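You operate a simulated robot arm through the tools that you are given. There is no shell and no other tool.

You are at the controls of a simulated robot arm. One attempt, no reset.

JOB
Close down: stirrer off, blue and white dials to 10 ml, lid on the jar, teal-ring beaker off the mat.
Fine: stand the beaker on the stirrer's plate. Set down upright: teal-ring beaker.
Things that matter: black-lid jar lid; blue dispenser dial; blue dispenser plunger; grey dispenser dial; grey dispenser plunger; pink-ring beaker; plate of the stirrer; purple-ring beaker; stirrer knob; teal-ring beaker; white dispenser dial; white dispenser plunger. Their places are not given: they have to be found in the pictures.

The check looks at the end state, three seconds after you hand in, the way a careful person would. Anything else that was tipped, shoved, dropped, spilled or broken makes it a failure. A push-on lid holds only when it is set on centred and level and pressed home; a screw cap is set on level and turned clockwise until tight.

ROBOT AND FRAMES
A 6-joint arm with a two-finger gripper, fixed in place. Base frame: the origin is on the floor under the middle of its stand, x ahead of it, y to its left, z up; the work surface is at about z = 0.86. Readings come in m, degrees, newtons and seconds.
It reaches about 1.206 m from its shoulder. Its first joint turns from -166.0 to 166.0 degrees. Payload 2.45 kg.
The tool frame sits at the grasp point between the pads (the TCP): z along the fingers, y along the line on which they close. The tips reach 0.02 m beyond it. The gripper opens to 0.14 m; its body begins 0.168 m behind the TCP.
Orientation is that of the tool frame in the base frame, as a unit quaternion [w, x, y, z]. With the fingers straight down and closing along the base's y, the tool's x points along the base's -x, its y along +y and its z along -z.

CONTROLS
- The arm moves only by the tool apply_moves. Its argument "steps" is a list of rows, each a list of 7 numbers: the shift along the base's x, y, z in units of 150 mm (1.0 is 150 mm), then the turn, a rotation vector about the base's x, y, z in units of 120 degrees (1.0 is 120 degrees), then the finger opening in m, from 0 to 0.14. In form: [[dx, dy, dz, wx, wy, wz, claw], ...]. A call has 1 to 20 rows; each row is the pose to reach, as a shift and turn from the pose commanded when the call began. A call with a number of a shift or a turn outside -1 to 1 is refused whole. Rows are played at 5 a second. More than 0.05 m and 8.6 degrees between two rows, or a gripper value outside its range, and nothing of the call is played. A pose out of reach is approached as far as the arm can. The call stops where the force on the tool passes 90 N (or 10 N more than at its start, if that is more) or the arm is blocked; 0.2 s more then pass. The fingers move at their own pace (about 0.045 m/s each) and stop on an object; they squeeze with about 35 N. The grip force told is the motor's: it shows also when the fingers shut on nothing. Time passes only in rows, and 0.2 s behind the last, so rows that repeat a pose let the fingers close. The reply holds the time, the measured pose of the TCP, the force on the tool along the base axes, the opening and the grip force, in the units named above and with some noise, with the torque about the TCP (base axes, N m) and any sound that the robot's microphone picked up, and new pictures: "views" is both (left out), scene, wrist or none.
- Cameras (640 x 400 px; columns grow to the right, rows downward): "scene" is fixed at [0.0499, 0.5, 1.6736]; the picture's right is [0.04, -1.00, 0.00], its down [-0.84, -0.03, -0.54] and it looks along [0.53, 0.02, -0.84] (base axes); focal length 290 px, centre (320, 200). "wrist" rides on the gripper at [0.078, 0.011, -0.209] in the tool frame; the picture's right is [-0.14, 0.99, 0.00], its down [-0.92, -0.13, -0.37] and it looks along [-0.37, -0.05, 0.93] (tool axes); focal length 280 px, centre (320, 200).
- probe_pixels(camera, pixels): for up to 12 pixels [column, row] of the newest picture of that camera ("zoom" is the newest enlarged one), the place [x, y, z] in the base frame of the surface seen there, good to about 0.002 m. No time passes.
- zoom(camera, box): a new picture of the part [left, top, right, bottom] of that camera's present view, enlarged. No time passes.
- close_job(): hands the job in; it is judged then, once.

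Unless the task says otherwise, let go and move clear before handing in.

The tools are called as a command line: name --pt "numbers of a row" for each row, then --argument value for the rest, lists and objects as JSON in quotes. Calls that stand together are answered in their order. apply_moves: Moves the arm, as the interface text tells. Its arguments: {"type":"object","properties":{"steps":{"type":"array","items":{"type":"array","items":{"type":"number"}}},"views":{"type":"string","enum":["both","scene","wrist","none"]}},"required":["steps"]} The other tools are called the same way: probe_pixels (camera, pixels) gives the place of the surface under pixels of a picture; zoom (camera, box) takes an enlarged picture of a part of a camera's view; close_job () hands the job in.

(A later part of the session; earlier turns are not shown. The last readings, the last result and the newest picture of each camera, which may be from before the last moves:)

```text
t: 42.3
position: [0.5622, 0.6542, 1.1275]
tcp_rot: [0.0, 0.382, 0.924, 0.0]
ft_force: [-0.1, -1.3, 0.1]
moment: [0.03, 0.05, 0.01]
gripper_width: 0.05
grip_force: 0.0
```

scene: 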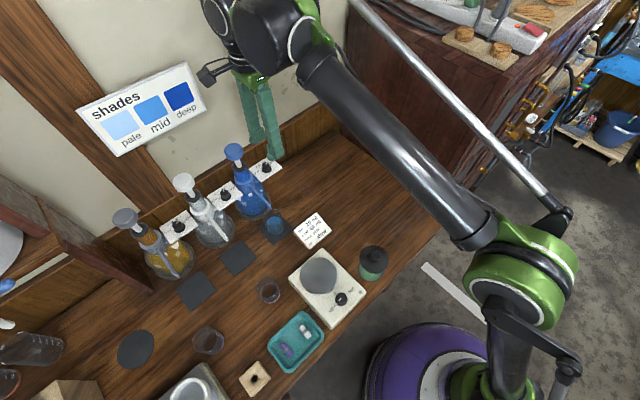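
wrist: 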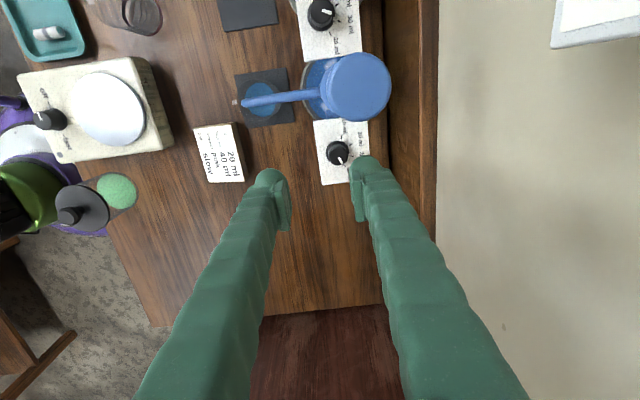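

Now at (0.562, 0.654, 1.128) with reach restored. I'll move over the blue knob at about (0.5725, 0.6745) and come down to z≈1.08 for alignment.

apply_moves --pt "0.035 0.07 -0.1 0 0 0 0.05" --pt "0.069 0.135 -0.2 0 0 0 0.05" --pt "0.069 0.135 -0.317 0 0 0 0.05" --pt "0.069 0.135 -0.317 0 0 0 0.05" --pt "0.069 0.135 -0.317 0 0 0 0.05" --views "both"

zoom --camera "wrist" --box '[270, 130, 370, 200]'

```text
t: 43.5
position: [0.5739, 0.6739, 1.078]
tcp_rot: [0.0, 0.382, 0.924, 0.0]
ft_force: [-0.4, -0.3, -0.8]
moment: [0.04, 0.03, 0.0]
gripper_width: 0.05
grip_force: 0.0
```

scene: 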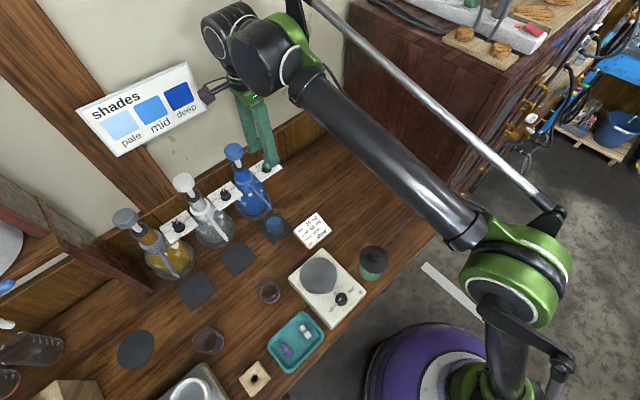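
wrist: 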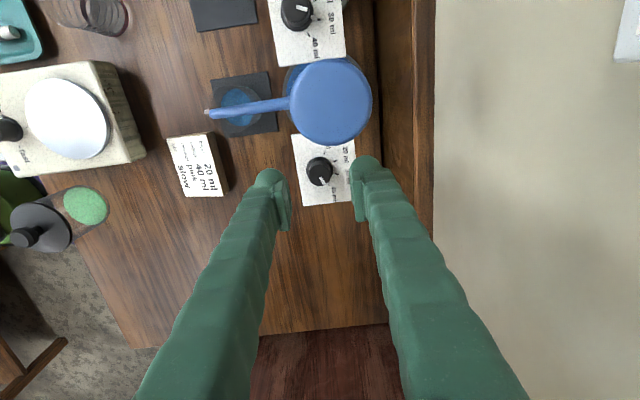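

```text
5.71 times, centred on (320, 165) of wrist
```

zoom: 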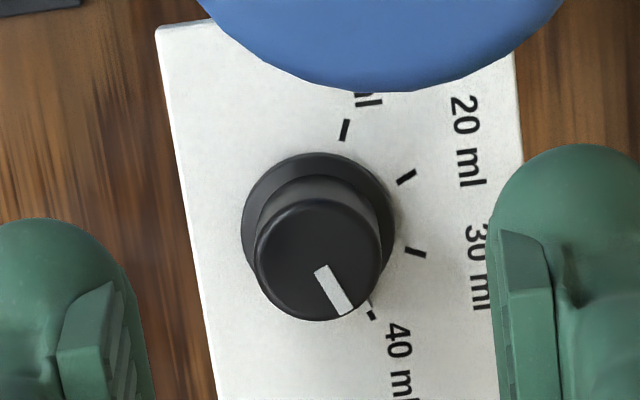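

The knob projects at wrist (319.7, 175.4), right where the TCP axis should be, so alignment is within 1 mm. Before turning the wrist I'll check how far the wall sign sticks out, since the camera will sweep near it.

probe_pixels --camera "scene" --pixels '[[200, 105], [204, 108], [185, 70], [120, 152], [160, 128], [205, 92], [212, 85], [225, 85]]'

zoom --camera "scene" --box '[180, 40, 300, 190]'

```text
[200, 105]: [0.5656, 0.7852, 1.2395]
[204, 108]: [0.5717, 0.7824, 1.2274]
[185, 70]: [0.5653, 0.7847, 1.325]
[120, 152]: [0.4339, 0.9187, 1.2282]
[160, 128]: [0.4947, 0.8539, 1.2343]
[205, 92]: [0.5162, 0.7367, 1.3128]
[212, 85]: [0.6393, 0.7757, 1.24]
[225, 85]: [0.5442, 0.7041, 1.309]
```

```text
2.67 times, centred on (240, 115) of scene
```

zoom: 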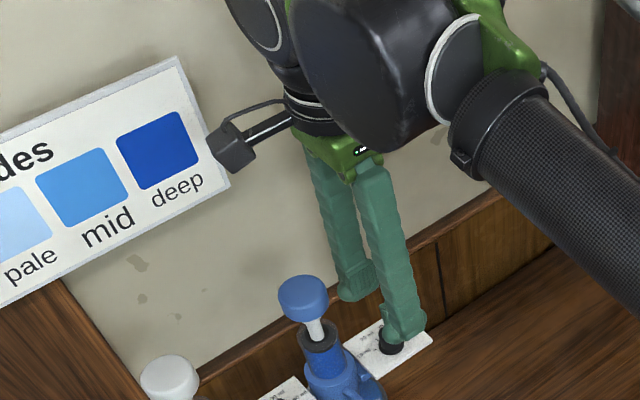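

The sign's face is at s≈0.9575 (about 76 mm behind the dials), spanning z≈1.23–1.33, so wall-side clearance needs care. I'll probe the wrist housing's position to judge clearance.

probe_pixels --camera "scene" --pixels '[[208, 40], [215, 50], [225, 20], [232, 65], [245, 75], [238, 97], [250, 105], [258, 96], [262, 50], [205, 25], [225, 80], [265, 95]]'

zoom --camera "scene" --box '[180, 0, 320, 110]'

```text
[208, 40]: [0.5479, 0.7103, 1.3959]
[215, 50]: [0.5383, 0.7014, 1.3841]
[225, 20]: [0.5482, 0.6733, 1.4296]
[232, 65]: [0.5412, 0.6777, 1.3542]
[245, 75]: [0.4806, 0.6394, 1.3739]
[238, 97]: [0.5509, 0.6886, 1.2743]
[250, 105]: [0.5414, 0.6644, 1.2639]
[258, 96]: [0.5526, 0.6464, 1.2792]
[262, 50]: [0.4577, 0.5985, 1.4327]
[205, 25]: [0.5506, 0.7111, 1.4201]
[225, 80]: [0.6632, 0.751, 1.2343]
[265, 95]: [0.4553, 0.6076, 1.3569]
```

```text
3.64 times, centred on (250, 55) of scene
```

zoom: 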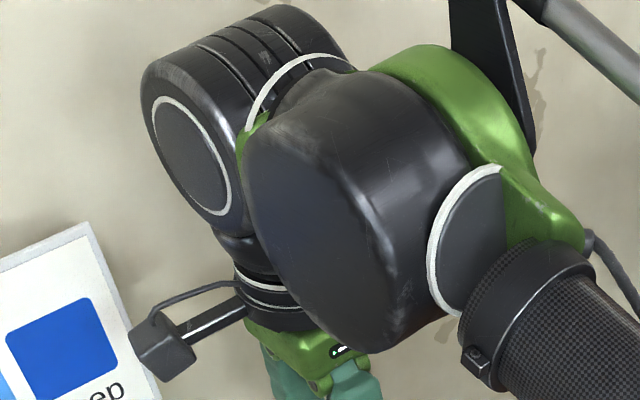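

Clearances are fine if I keep the yaw between about −76° and −30°, so I'll turn the dial in three ~45° grips. First I'll rotate to yaw −76° at this height.

apply_moves --pt "0 0 0 0 0 -0.065 0.046" --pt "0 0 0 0 0 -0.13 0.046" --pt "0 0 0 0 0 -0.195 0.046" --pt "0 0 0 0 0 -0.258 0.046" --pt "0 0 0 0 0 -0.258 0.046" --pt "0 0 0 0 0 -0.258 0.046" --views "both"

zoom --camera "wrist" --box '[270, 130, 370, 200]'

zoom --camera "scene" --box '[180, 40, 300, 190]'

```text
t: 44.9
position: [0.574, 0.6731, 1.081]
tcp_rot: [0.0, 0.615, 0.788, 0.0]
ft_force: [-0.5, -0.1, -0.3]
moment: [0.02, 0.02, 0.02]
gripper_width: 0.0461
grip_force: 0.1
```

scene: 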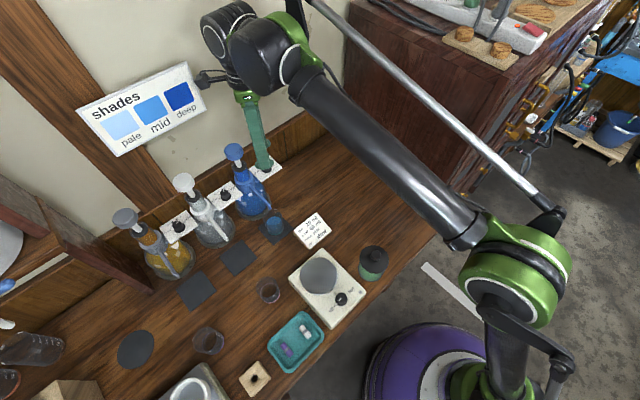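
wrist: 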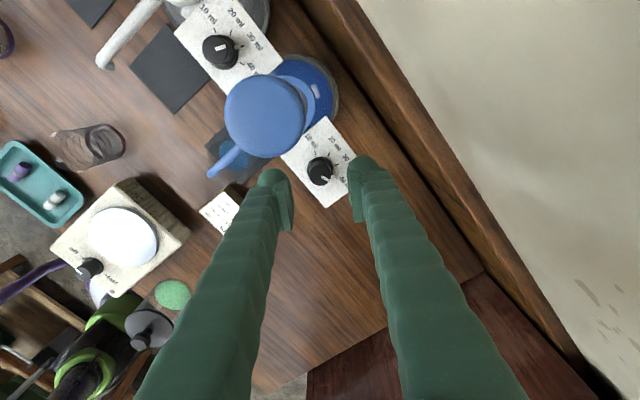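

```text
5.71 times, centred on (320, 165) of wrist
```

zoom: 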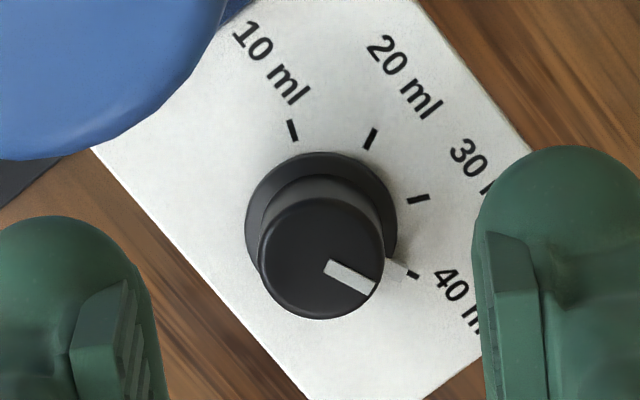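

```text
2.67 times, centred on (240, 115) of scene
```

zoom: 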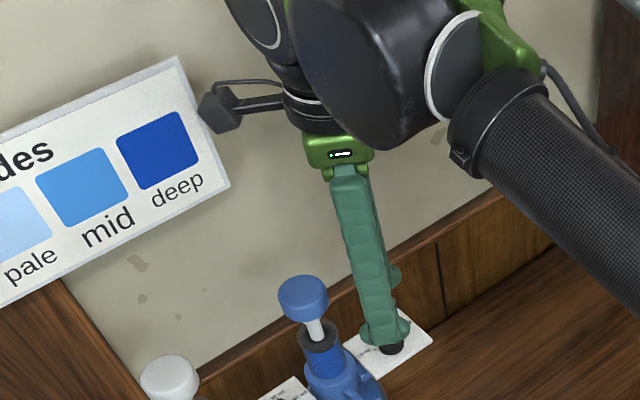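

The knob is centred again at wrist (320.2, 175.2). I'll descend to TCP z≈1.030 with tips just above the knob flange, and close.

apply_moves --pt "0 0 -0.15 0 0 0 0.046" --pt "0 0 -0.27 0 0 0 0.046" --pt "0 0 -0.33 0 0 0 0.046" --pt "0 0 -0.33 0 0 0 0.046" --pt "0 0 -0.33 0 0 0 0.0" --pt "0 0 -0.33 0 0 0 0.0" --pt "0 0 -0.33 0 0 0 0.0" --pt "0 0 -0.33 0 0 0 0.0" --views "wrist"

```text
t: 46.7
position: [0.5725, 0.6749, 1.0315]
tcp_rot: [-0.001, 0.616, 0.788, 0.0]
ft_force: [19.6, 11.3, 7.3]
moment: [0.13, -0.18, 0.14]
gripper_width: 0.0202
grip_force: 44.9
```

wrist: 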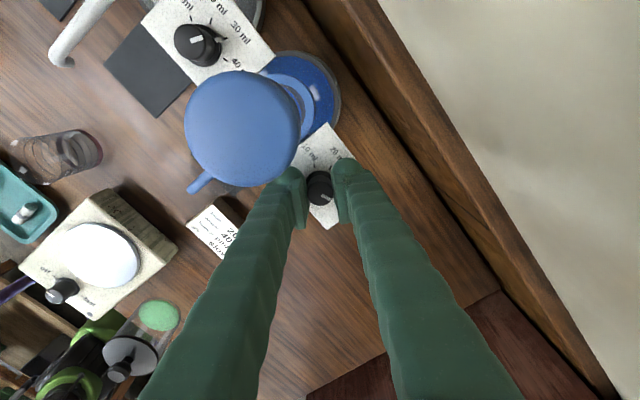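

Gripped at 20.2 mm with a modest side load toward +x. I'll ease +0.7 mm that way and turn the dial +46° CCW.

apply_moves --pt "0.005 0.001 0 0 0 0 0.0" --pt "0.005 0.001 0 0 0 0.064 0.0" --pt "0.005 0.001 0 0 0 0.128 0.0" --pt "0.005 0.001 0 0 0 0.192 0.0" --pt "0.005 0.001 0 0 0 0.256 0.0" --pt "0.005 0.001 0 0 0 0.32 0.0" --pt "0.005 0.001 0 0 0 0.383 0.0" --pt "0.005 0.001 0 0 0 0.383 0.0" --views "both"

zoom --camera "wrist" --box '[280, 150, 360, 206]'

```text
t: 48.5
position: [0.5717, 0.6744, 1.0313]
tcp_rot: [-0.001, 0.258, 0.966, -0.001]
ft_force: [-9.9, -12.7, -8.5]
moment: [-0.07, 0.17, 0.02]
gripper_width: 0.0203
grip_force: 45.3
```

scene: 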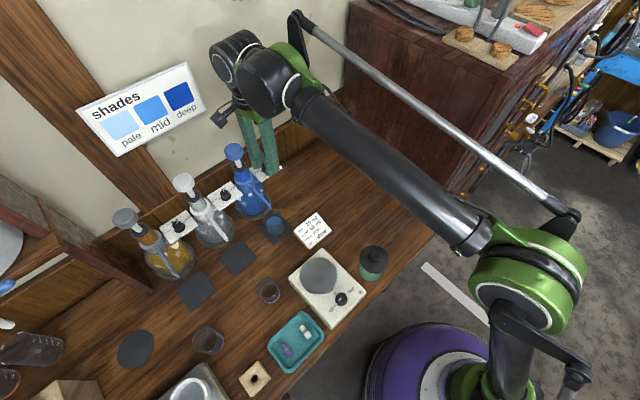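
wrist: 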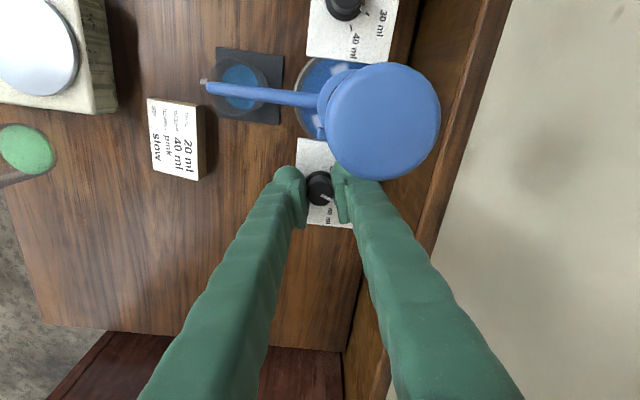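

```text
7.14 times, centred on (320, 178) of wrist
```

zoom: 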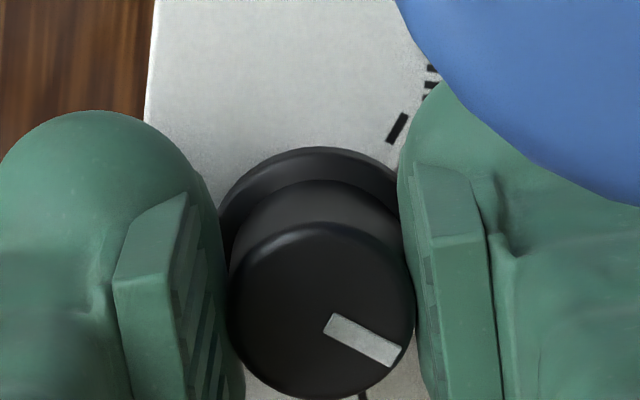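

The knob followed (pointer at wrist zoom (365,340), same place relative to the fingers). I'll open a little, turn the gripper back 46°, and regrip.

apply_moves --pt "0 0 0 0 0 0 0.04" --pt "0 0 0 0 0 0 0.04" --pt "0 0 0 0 0 -0.064 0.04" --pt "0 0 0 0 0 -0.128 0.04" --pt "0 0 0 0 0 -0.192 0.04" --pt "0 0 0 0 0 -0.256 0.04" --pt "0 0 0 0 0 -0.32 0.04" --pt "0 0 0 0 0 -0.383 0.04" --pt "0 0 0 0 0 -0.383 0.04" --pt "0 0 0 0 0 -0.383 0.0" --pt "0 0 0 0 0 -0.383 0.0" --pt "0 0 0 0 0 -0.383 0.0" --pt "0 0 0 0 0 -0.383 0.0" --views "wrist"

zoom --camera "wrist" --box '[280, 150, 360, 206]'

```text
t: 51.3
position: [0.5727, 0.6736, 1.0307]
tcp_rot: [0.0, 0.615, 0.789, -0.001]
ft_force: [7.0, 4.6, 3.0]
moment: [0.1, -0.04, -0.02]
gripper_width: 0.0205
grip_force: 44.6
```

wrist: 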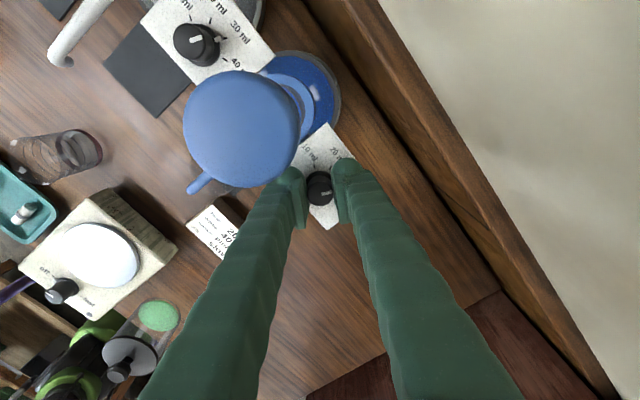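

```text
7.14 times, centred on (320, 178) of wrist
```

zoom: 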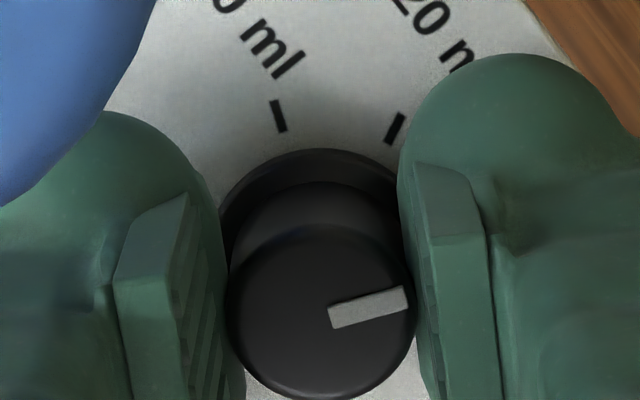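

Regripped with the pointer now near 30 ml and forces balanced. I'll turn another +46°.

apply_moves --pt "0 0 0 0 0 0.064 0.0" --pt "0 0 0 0 0 0.128 0.0" --pt "0 0 0 0 0 0.192 0.0" --pt "0 0 0 0 0 0.256 0.0" --pt "0 0 0 0 0 0.32 0.0" --pt "0 0 0 0 0 0.383 0.0" --pt "0 0 0 0 0 0.383 0.0" --pt "0 0 0 0 0 0.383 0.04" --pt "0 0 0 0 0 0.383 0.04" --pt "0 0 0 0 0 0.32 0.04" --pt "0 0 0 0 0 0.256 0.04" --pt "0 0 0 0 0 0.192 0.04" --pt "0 0 0 0 0 0.128 0.04" --pt "0 0 0 0 0 0.064 0.04" --pt "0 0 0 0 0 0 0.04" --pt "0 0 0 0 0 0 0.04" --views "wrist"

zoom --camera "wrist" --box '[280, 150, 360, 206]'

```text
t: 54.7
position: [0.5733, 0.6744, 1.0313]
tcp_rot: [0.001, 0.616, 0.788, -0.001]
ft_force: [0.1, -0.3, 0.2]
moment: [0.02, 0.0, 0.02]
gripper_width: 0.0398
grip_force: 0.1
```

wrist: 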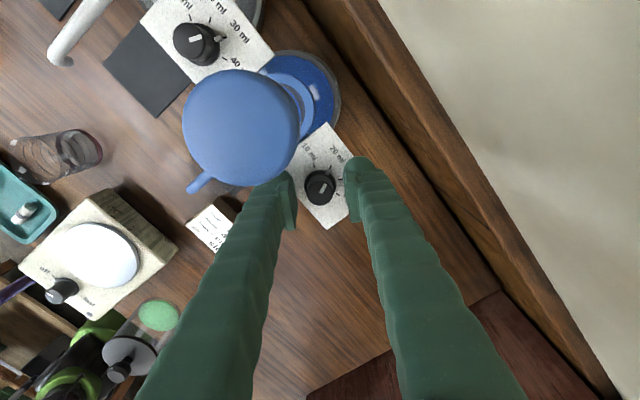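

```text
7.14 times, centred on (320, 178) of wrist
```

zoom: 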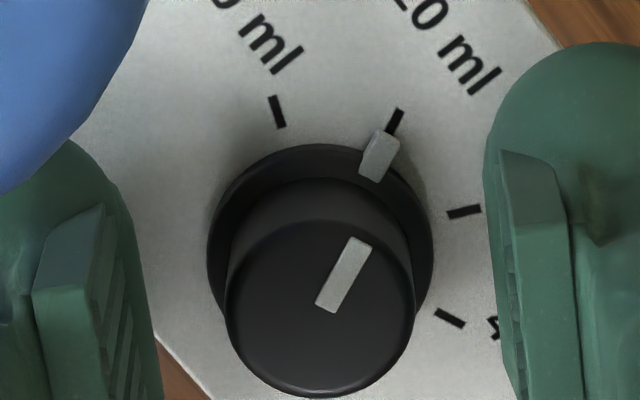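

The pointer mark now lines up with the 20 ml tick (61° versus 61° in the zoom), and 10 ml is 45° further. I'll grip and turn another +45.5°.

apply_moves --pt "0 0 0 0 0 0 0.0" --pt "0 0 0 0 0 0 0.0" --pt "0 0 0 0 0 0 0.0" --pt "0 0 0 0 0 0.064 0.0" --pt "0 0 0 0 0 0.128 0.0" --pt "0 0 0 0 0 0.192 0.0" --pt "0 0 0 0 0 0.256 0.0" --pt "0 0 0 0 0 0.32 0.0" --pt "0 0 0 0 0 0.379 0.0" --pt "0 0 0 0 0 0.379 0.0" --pt "0 0 0 0 0 0.379 0.0" --views "none"

apply_moves --pt "0 0 0 0 0 0 0.042" --pt "0 0 0 0 0 0 0.042" --pt "0 0 0.1 0 0 0 0.042" --pt "0 0 0.25 0 0 0 0.042" --pt "0 0 0.33 0 0 0 0.042" --pt "0 0 0.33 0 0 0 0.042" --views "both"

zoom --camera "wrist" --box '[270, 130, 370, 200]'

```text
t: 57.1
position: [0.5725, 0.6732, 1.0314]
tcp_rot: [0.001, 0.262, 0.965, 0.0]
ft_force: [-22.7, -15.4, -16.8]
moment: [-0.08, 0.29, -0.19]
gripper_width: 0.0204
grip_force: 45.1
```

```text
t: 58.5
position: [0.573, 0.6762, 1.0791]
tcp_rot: [0.001, 0.261, 0.965, 0.0]
ft_force: [-0.3, 0.3, 0.5]
moment: [0.01, 0.01, 0.0]
gripper_width: 0.0419
grip_force: 0.1
```

scene: 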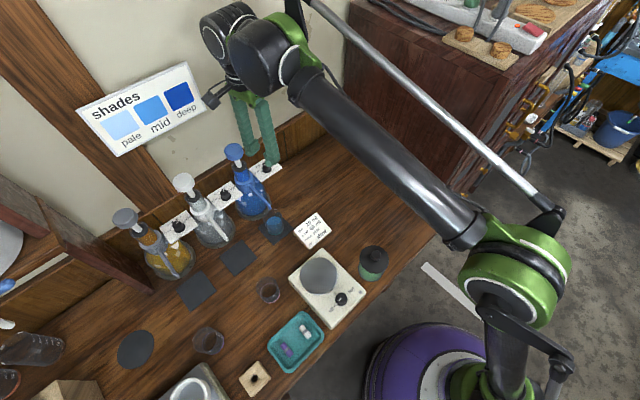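
wrist: 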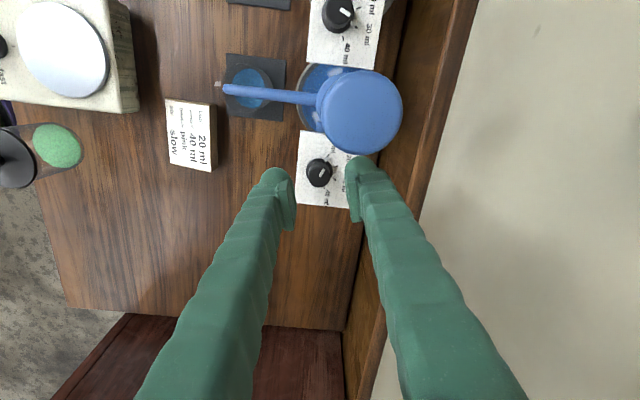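

```text
5.71 times, centred on (320, 165) of wrist
```

zoom: 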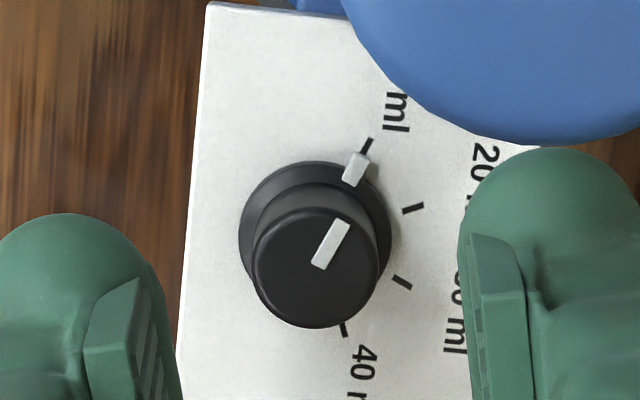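

The blue dial's pointer lines up with the 10 ml tick (both at 60° in the zoom), so blue is done. Next I'll rise above the plungers, retreat slightly from the wall, and move along to the white dial.

apply_moves --pt "0 0 0.2 0 0 0 0.042" --pt "0 0 0.4 0 0 0 0.042" --pt "-0.07 -0.07 0.6 0 0 0 0.042" --pt "-0.14 -0.14 0.66 0 0 0 0.042" --pt "-0.14 -0.14 0.66 0 0 0 0.042" --views "none"

apply_moves --pt "-0.11 0.11 0 0 0 -0.05 0.042" --pt "-0.22 0.22 0 0 0 -0.1 0.042" --pt "-0.33 0.33 0 0 0 -0.15 0.042" --pt "-0.44 0.44 0 0 0 -0.2 0.042" --pt "-0.55 0.55 0 0 0 -0.25 0.042" --pt "-0.66 0.66 0 0 0 -0.317 0.042" --pt "-0.66 0.66 0 0 0 -0.317 0.042" --views "both"

```text
t: 59.7
position: [0.5516, 0.6545, 1.1793]
tcp_rot: [0.002, 0.263, 0.965, 0.0]
ft_force: [0.7, -0.1, -0.1]
moment: [0.01, 0.01, 0.0]
gripper_width: 0.0419
grip_force: 0.1
```

```text
t: 61.3
position: [0.454, 0.7522, 1.1795]
tcp_rot: [0.001, 0.564, 0.826, -0.001]
ft_force: [0.1, 0.1, 0.3]
moment: [0.0, -0.01, -0.01]
gripper_width: 0.042
grip_force: 0.1
```

scene: 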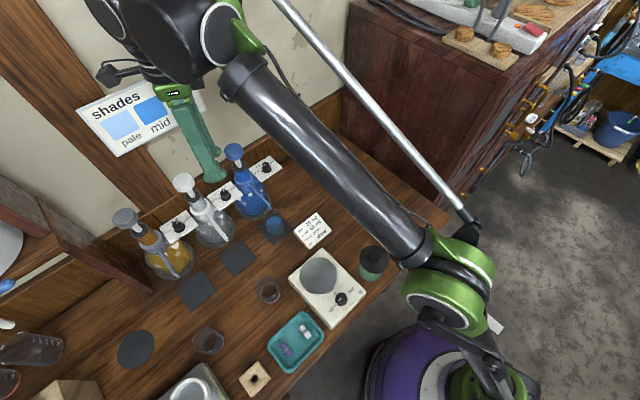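
wrist: 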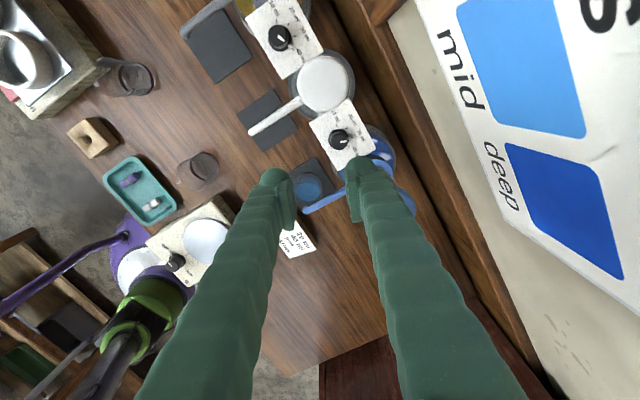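

The white dial appears at wrist (338,139) with the sign off to the right. I'll zoom to measure the white knob and its plunger cap.

zoom --camera "wrist" --box '[298, 105, 378, 175]'

probe_pixels --camera "wrist" --pixels '[[337, 142], [329, 142], [346, 142], [337, 134], [337, 150], [325, 82], [300, 84], [350, 84], [325, 60], [325, 108], [405, 200], [385, 165]]'

```text
5.71 times, centred on (338, 140) of wrist
```

zoom: 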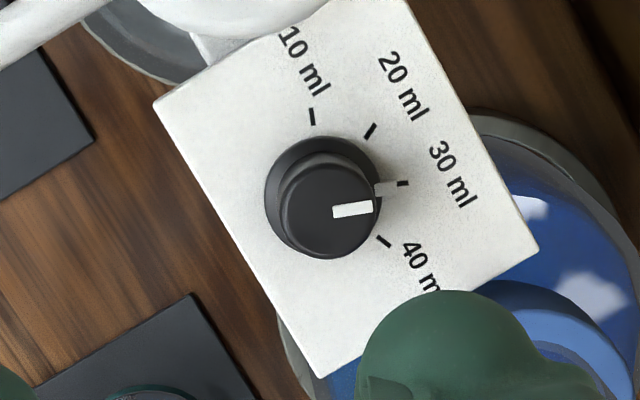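

```text
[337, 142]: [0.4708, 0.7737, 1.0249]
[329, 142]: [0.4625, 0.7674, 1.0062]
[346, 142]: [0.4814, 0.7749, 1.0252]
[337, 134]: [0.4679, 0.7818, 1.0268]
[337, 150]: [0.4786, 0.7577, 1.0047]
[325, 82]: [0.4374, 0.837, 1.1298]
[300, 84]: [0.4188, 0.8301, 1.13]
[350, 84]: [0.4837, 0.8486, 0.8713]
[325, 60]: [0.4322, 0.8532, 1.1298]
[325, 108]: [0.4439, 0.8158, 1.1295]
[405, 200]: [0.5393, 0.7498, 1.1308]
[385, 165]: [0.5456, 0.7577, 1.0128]
```

The white pointer is on 30 ml and the knob is near (0.4747, 0.773). I'll turn to yaw −45° for the most clearance between the plunger caps, centre over it and descend to z≈1.08.

apply_moves --pt "0.05 0.05 0 0 0 0.065 0.042" --pt "0.1 0.1 0 0 0 0.13 0.042" --pt "0.138 0.139 0 0 0 0.197 0.042" --pt "0.138 0.139 -0.2 0 0 0.197 0.042" --pt "0.138 0.139 -0.4 0 0 0.197 0.042" --pt "0.138 0.139 -0.6 0 0 0.197 0.042" --pt "0.138 0.139 -0.66 0 0 0.197 0.042" --pt "0.138 0.139 -0.66 0 0 0.197 0.042" --pt "0.138 0.139 -0.66 0 0 0.197 0.042" --views "both"

zoom --camera "wrist" --box '[270, 130, 370, 200]'

zoom --camera "scene" --box '[100, 60, 280, 220]'

```text
t: 63.3
position: [0.4737, 0.7768, 1.0802]
tcp_rot: [0.001, 0.381, 0.924, -0.001]
ft_force: [0.0, -1.1, 0.5]
moment: [-0.01, 0.02, -0.03]
gripper_width: 0.0421
grip_force: 0.0
out of reach, approached as far as the arm can: row 3
```

scene: 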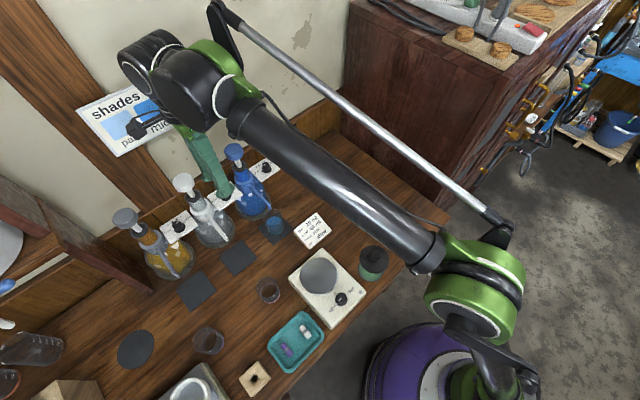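
wrist: 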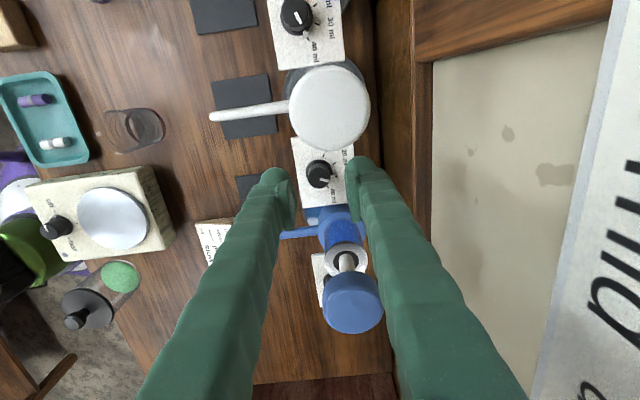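

```text
5.71 times, centred on (320, 165) of wrist
```

zoom: 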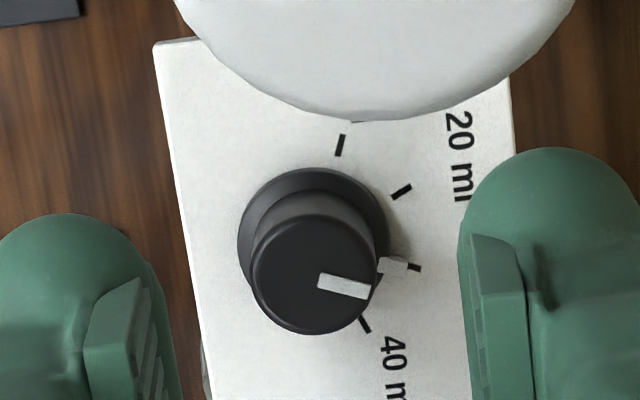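

```text
2.50 times, centred on (190, 140) of scene
```

zoom: 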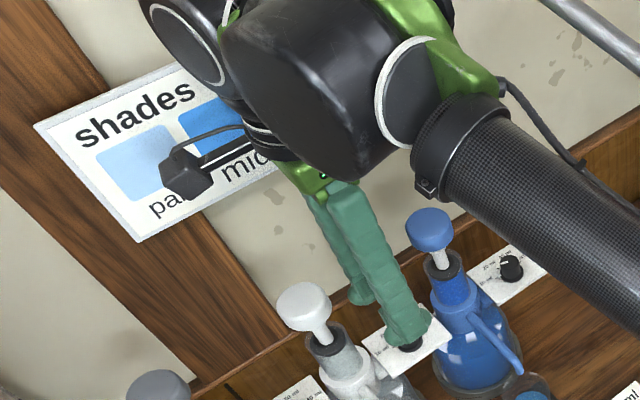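

The knob is 2.7 mm toward the blue side of the TCP axis. I'll correct by (+1.1, −2.7) mm and turn to yaw −67.5° for the first 45° grip.

apply_moves --pt "0.007 -0.018 0 0 0 0 0.042" --pt "0.007 -0.018 0 0 0 -0.0625 0.042" --pt "0.007 -0.018 0 0 0 -0.125 0.042" --pt "0.007 -0.018 0 0 0 -0.1875 0.042" --pt "0.007 -0.018 0 0 0 -0.1875 0.042" --pt "0.007 -0.018 0 0 0 -0.1875 0.042" --views "both"

zoom --camera "wrist" --box '[270, 130, 370, 200]'

zoom --camera "scene" --box '[100, 60, 280, 220]'

```text
t: 64.7
position: [0.475, 0.7716, 1.0818]
tcp_rot: [0.0, 0.555, 0.832, -0.001]
ft_force: [-0.2, 0.1, -0.5]
moment: [-0.02, 0.01, -0.02]
gripper_width: 0.0421
grip_force: 0.2
```

scene: 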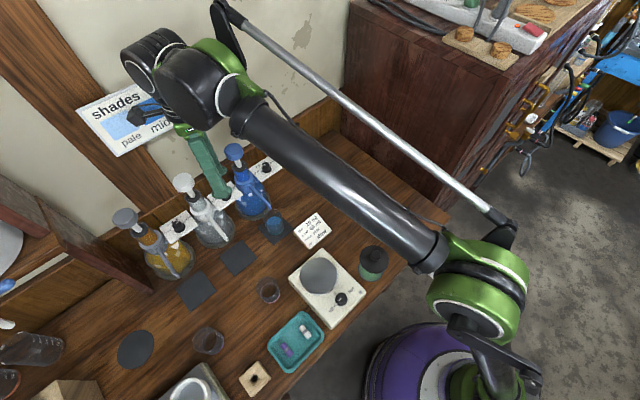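
wrist: 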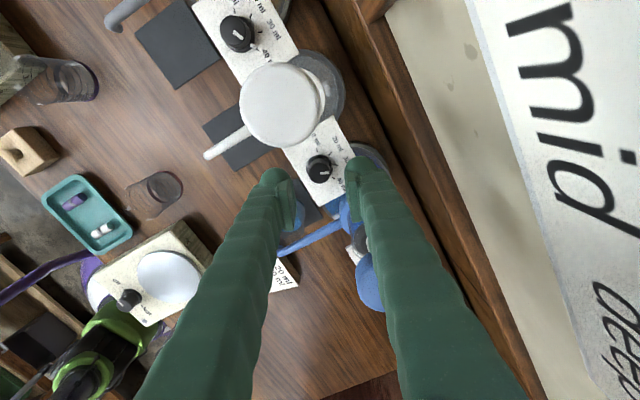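

```text
5.71 times, centred on (320, 165) of wrist
```

zoom: 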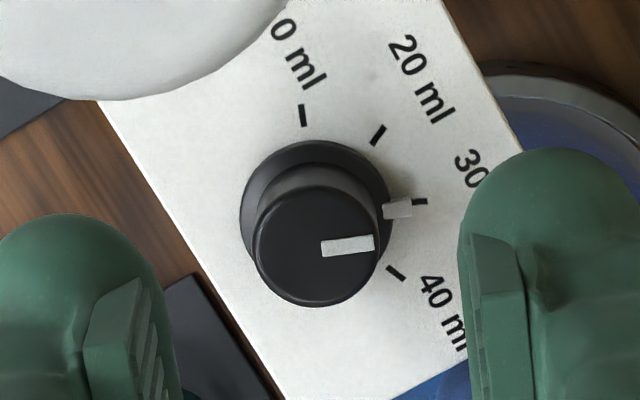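

```text
2.50 times, centred on (190, 140) of scene
```

zoom: 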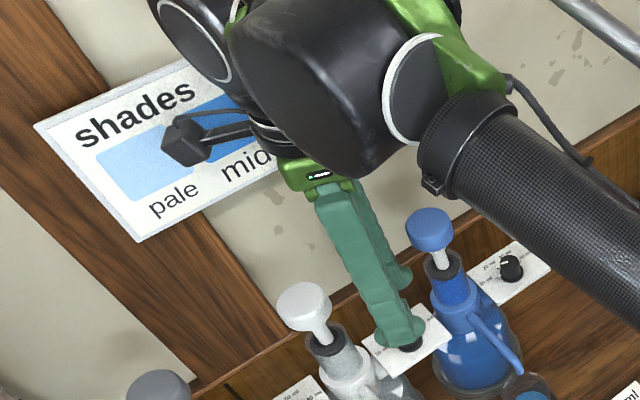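

The knob is now about 2 mm along +tool-x. I'll apply that correction, descend to z≈1.031 and grip.

apply_moves --pt "-0.009 0.011 -0.1 0 0 0 0.042" --pt "-0.009 0.011 -0.22 0 0 0 0.042" --pt "-0.009 0.011 -0.337 0 0 0 0.042" --pt "-0.009 0.011 -0.337 0 0 0 0.042" --pt "-0.009 0.011 -0.337 0 0 0 0.0" --pt "-0.009 0.011 -0.337 0 0 0 0.0" --pt "-0.009 0.011 -0.337 0 0 0 0.0" --pt "-0.009 0.011 -0.337 0 0 0 0.0" --views "wrist"

zoom --camera "wrist" --box '[280, 150, 360, 206]'

```text
t: 66.5
position: [0.4741, 0.7709, 1.0307]
tcp_rot: [0.001, 0.555, 0.832, -0.001]
ft_force: [4.0, 3.5, -0.2]
moment: [0.05, -0.06, 0.0]
gripper_width: 0.0207
grip_force: 45.2
```

wrist: 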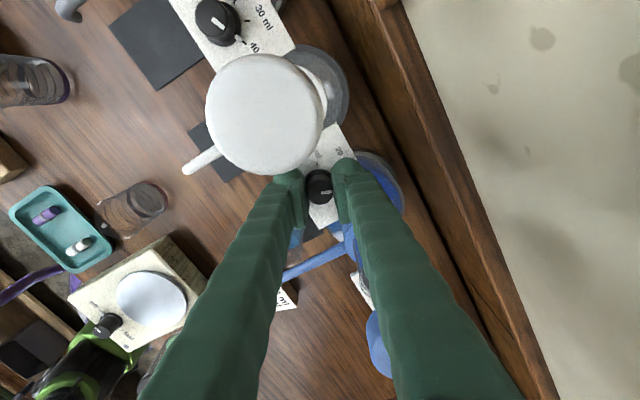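

```text
7.14 times, centred on (320, 178) of wrist
```

zoom: 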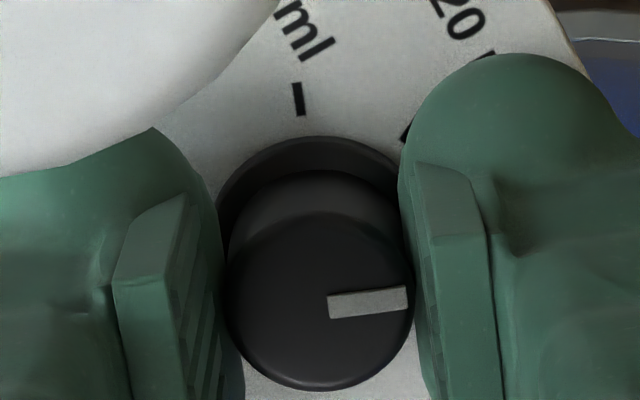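

Well gripped: 20.7 mm with only ~5 N side load. I'll turn +45°, release, swing back and check.

apply_moves --pt "0 0 0 0 0 0.0625 0.0" --pt "0 0 0 0 0 0.125 0.0" --pt "0 0 0 0 0 0.1875 0.0" --pt "0 0 0 0 0 0.25 0.0" --pt "0 0 0 0 0 0.3125 0.0" --pt "0 0 0 0 0 0.375 0.0" --pt "0 0 0 0 0 0.375 0.0" --pt "0 0 0 0 0 0.375 0.04" --pt "0 0 0 0 0 0.375 0.04" --pt "0 0 0 0 0 0.3125 0.04" --pt "0 0 0 0 0 0.25 0.04" --pt "0 0 0 0 0 0.1875 0.04" --pt "0 0 0 0 0 0.125 0.04" --pt "0 0 0 0 0 0.0625 0.04" --pt "0 0 0 0 0 0 0.04" --pt "0 0 0 0 0 0 0.04" --views "both"

zoom --camera "wrist" --box '[280, 150, 360, 206]'

```text
t: 69.9
position: [0.4742, 0.773, 1.0303]
tcp_rot: [0.0, 0.555, 0.832, -0.001]
ft_force: [0.5, 0.1, 0.1]
moment: [-0.02, 0.0, 0.0]
gripper_width: 0.0402
grip_force: 0.0
```

scene: 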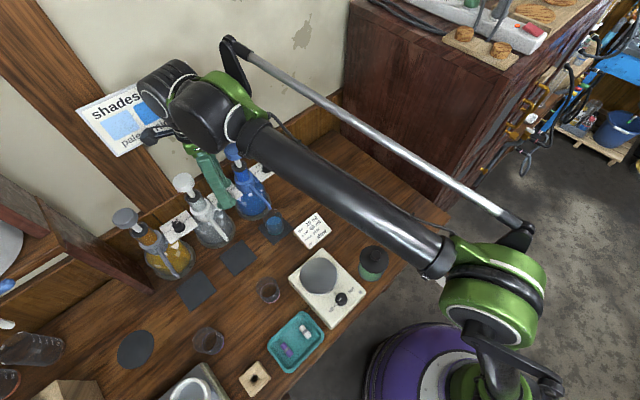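
wrist: 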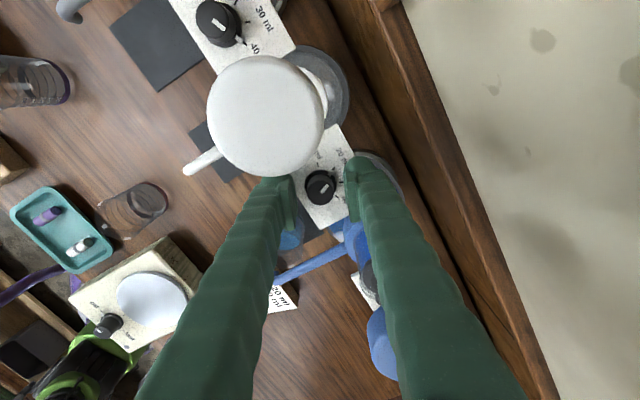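

```text
7.14 times, centred on (320, 178) of wrist
```

zoom: 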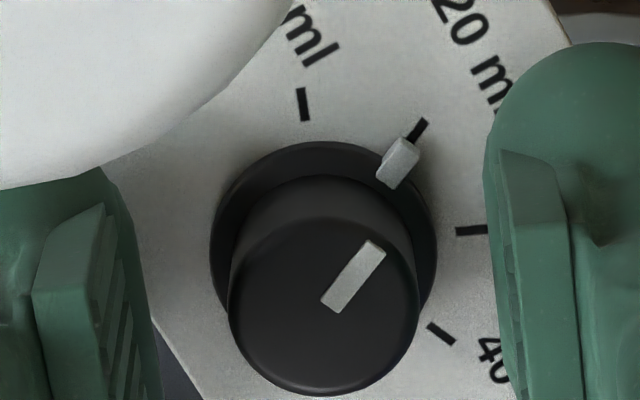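

The white pointer is just at 20 ml (51° versus tick 53°), and 10 ml is about 46° further. I'll grip and turn +46°.

apply_moves --pt "0 0 0 0 0 0 0.0" --pt "0 0 0 0 0 0 0.0" --pt "0 0 0 0 0 0 0.0" --pt "0 0 0 0 0 0.064 0.0" --pt "0 0 0 0 0 0.128 0.0" --pt "0 0 0 0 0 0.192 0.0" --pt "0 0 0 0 0 0.256 0.0" --pt "0 0 0 0 0 0.32 0.0" --pt "0 0 0 0 0 0.385 0.0" --pt "0 0 0 0 0 0.385 0.0" --pt "0 0 0 0 0 0.385 0.0" --views "none"

apply_moves --pt "0 0 0 0 0 0 0.042" --pt "0 0 0 0 0 0 0.042" --pt "0 0 0.1 0 0 0 0.042" --pt "0 0 0.25 0 0 0 0.042" --pt "0 0 0.33 0 0 0 0.042" --pt "0 0 0.33 0 0 0 0.042" --views "both"

zoom --camera "wrist" --box '[270, 130, 370, 200]'

```text
t: 72.3
position: [0.4744, 0.7735, 1.0301]
tcp_rot: [0.001, 0.182, 0.983, 0.0]
ft_force: [6.9, 12.3, 3.0]
moment: [0.1, -0.04, -0.07]
gripper_width: 0.0206
grip_force: 45.0
```

```text
t: 73.7
position: [0.4737, 0.7723, 1.0799]
tcp_rot: [0.001, 0.183, 0.983, 0.0]
ft_force: [-0.1, -0.7, 0.3]
moment: [-0.01, 0.04, -0.01]
gripper_width: 0.0419
grip_force: 0.0
```

scene: 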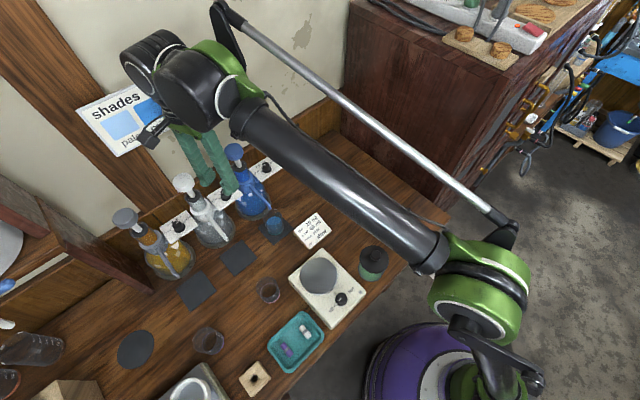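
wrist: 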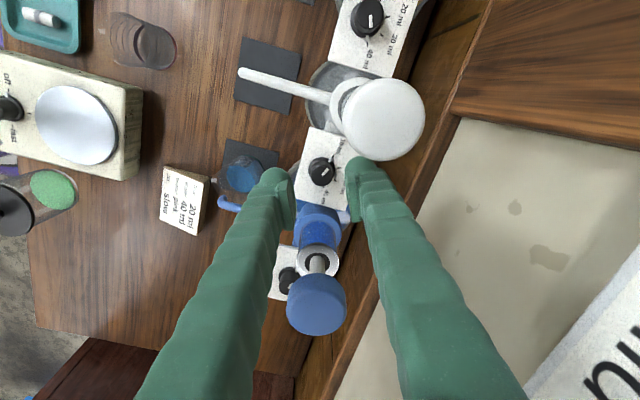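

```text
5.71 times, centred on (320, 165) of wrist
```

zoom: 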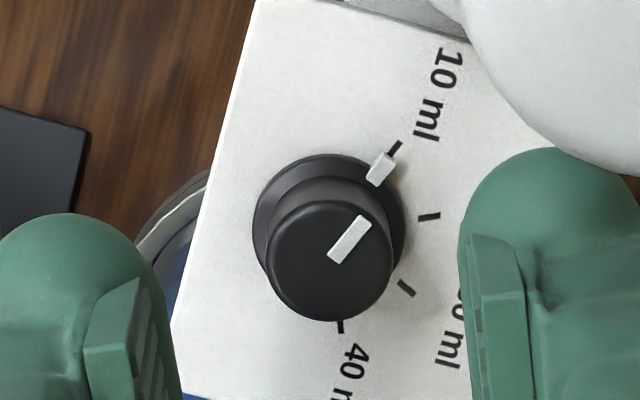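

The white dial's mark lines up with the 10 ml tick (50° versus 51°), so both dials are set. Next is the beaker: I'll rise above the plungers, retreat toward the robot, and turn to yaw 45° so the fingers straddle the blue spout.

apply_moves --pt "0 0 0.25 0 0 0 0.042" --pt "0 0 0.5 0 0 0 0.042" --pt "0 0 0.66 0 0 0 0.042" --pt "-0.16 -0.16 0.66 0 0 0 0.042" --pt "-0.31 -0.31 0.66 0 0 0 0.042" --pt "-0.47 -0.47 0.66 0 0 0 0.042" --pt "-0.47 -0.47 0.66 0 0 0 0.042" --views "none"

apply_moves --pt "0 0 0 0 0 0.069 0.06" --pt "0 0 0 0 0 0.138 0.07" --pt "0 0 0 0 0 0.207 0.085" --pt "0 0 0 0 0 0.276 0.085" --pt "0 0 0 0 0 0.345 0.085" --pt "0 0 0 0 0 0.414 0.085" --pt "0.1 -0.11 0 0 0 0.483 0.085" --pt "0.2 -0.22 0 0 0 0.551 0.085" --pt "0.2 -0.3 0 0 0 0.551 0.085" --pt "0.2 -0.3 0 0 0 0.551 0.085" --views "both"

```text
t: 75.3
position: [0.4031, 0.7002, 1.1785]
tcp_rot: [0.0, 0.183, 0.983, 0.0]
ft_force: [0.5, 0.6, 0.4]
moment: [0.02, 0.02, -0.03]
gripper_width: 0.0422
grip_force: 0.0
out of reach, approached as far as the arm can: row 3
```

```text
t: 77.5
position: [0.4323, 0.6568, 1.1778]
tcp_rot: [0.0, -0.383, 0.924, 0.0]
ft_force: [-0.1, 0.2, -0.3]
moment: [0.0, -0.02, -0.02]
gripper_width: 0.0848
grip_force: 0.0
```

scene: 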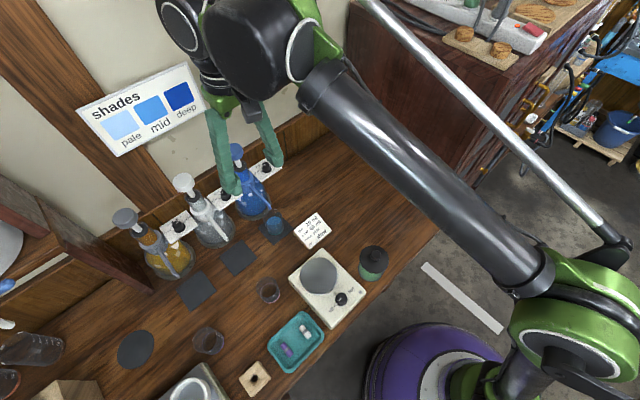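
wrist: 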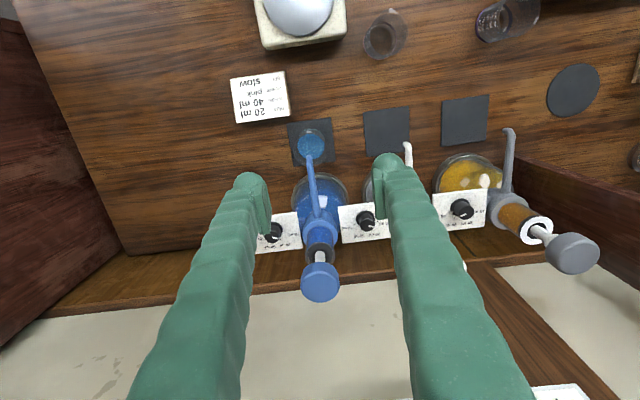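

The beaker is at wrist (313,143), under the spout tip. I'll zoom in to measure its position, rim and the spout.

zoom --camera "wrist" --box '[272, 110, 352, 180]'

zoom --camera "scene" --box '[250, 200, 306, 250]'

```text
5.71 times, centred on (312, 145) of wrist
```

zoom: 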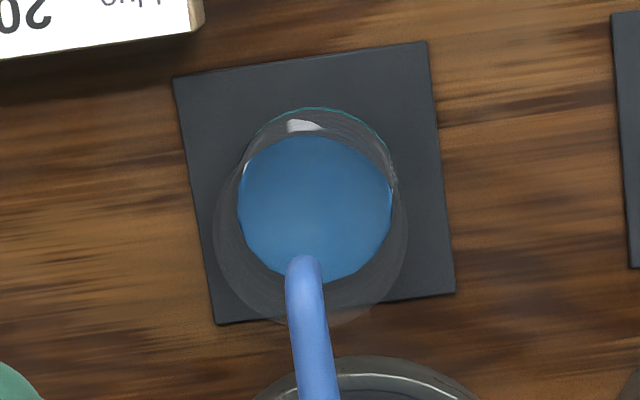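

```text
8.00 times, centred on (278, 225) of scene
```

zoom: 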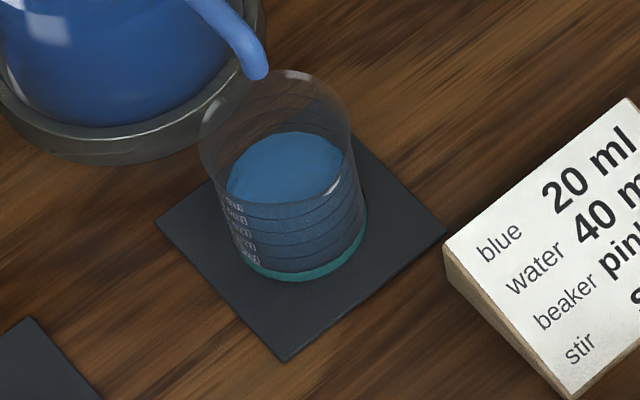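

The beaker is centred on its mat, near (0.453, 0.654) with the rim around z≈0.94. I'll probe the mat corners and beaker outline in the scene zoom for a second estimate.

probe_pixels --camera "zoom" --pixels '[[162, 222], [439, 235], [287, 356], [290, 278], [265, 278], [318, 270], [275, 203], [240, 200], [300, 203], [285, 165], [260, 72], [230, 30]]'

probe_pixels --camera "wrist" --pixels '[[288, 125], [330, 118], [335, 160], [295, 166], [309, 156], [312, 175], [316, 200], [312, 131], [298, 140], [325, 140], [313, 142], [319, 282]]'

```text
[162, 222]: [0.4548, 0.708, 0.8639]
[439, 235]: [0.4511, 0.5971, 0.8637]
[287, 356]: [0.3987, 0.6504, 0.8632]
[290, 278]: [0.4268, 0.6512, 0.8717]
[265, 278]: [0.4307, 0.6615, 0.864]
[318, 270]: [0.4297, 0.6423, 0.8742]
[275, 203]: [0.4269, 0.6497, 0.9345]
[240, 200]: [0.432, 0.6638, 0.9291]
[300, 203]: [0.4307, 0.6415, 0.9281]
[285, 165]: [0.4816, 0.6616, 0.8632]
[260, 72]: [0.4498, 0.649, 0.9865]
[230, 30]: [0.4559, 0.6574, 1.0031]
```

```text
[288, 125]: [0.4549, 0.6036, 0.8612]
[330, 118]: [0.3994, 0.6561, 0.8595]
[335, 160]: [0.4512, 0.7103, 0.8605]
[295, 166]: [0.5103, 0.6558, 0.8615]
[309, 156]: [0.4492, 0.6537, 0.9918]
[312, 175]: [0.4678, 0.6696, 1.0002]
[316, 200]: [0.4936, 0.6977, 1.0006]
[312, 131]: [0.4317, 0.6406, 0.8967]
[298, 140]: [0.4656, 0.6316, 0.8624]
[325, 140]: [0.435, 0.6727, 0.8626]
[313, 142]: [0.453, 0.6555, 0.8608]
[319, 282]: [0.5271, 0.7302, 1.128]
```

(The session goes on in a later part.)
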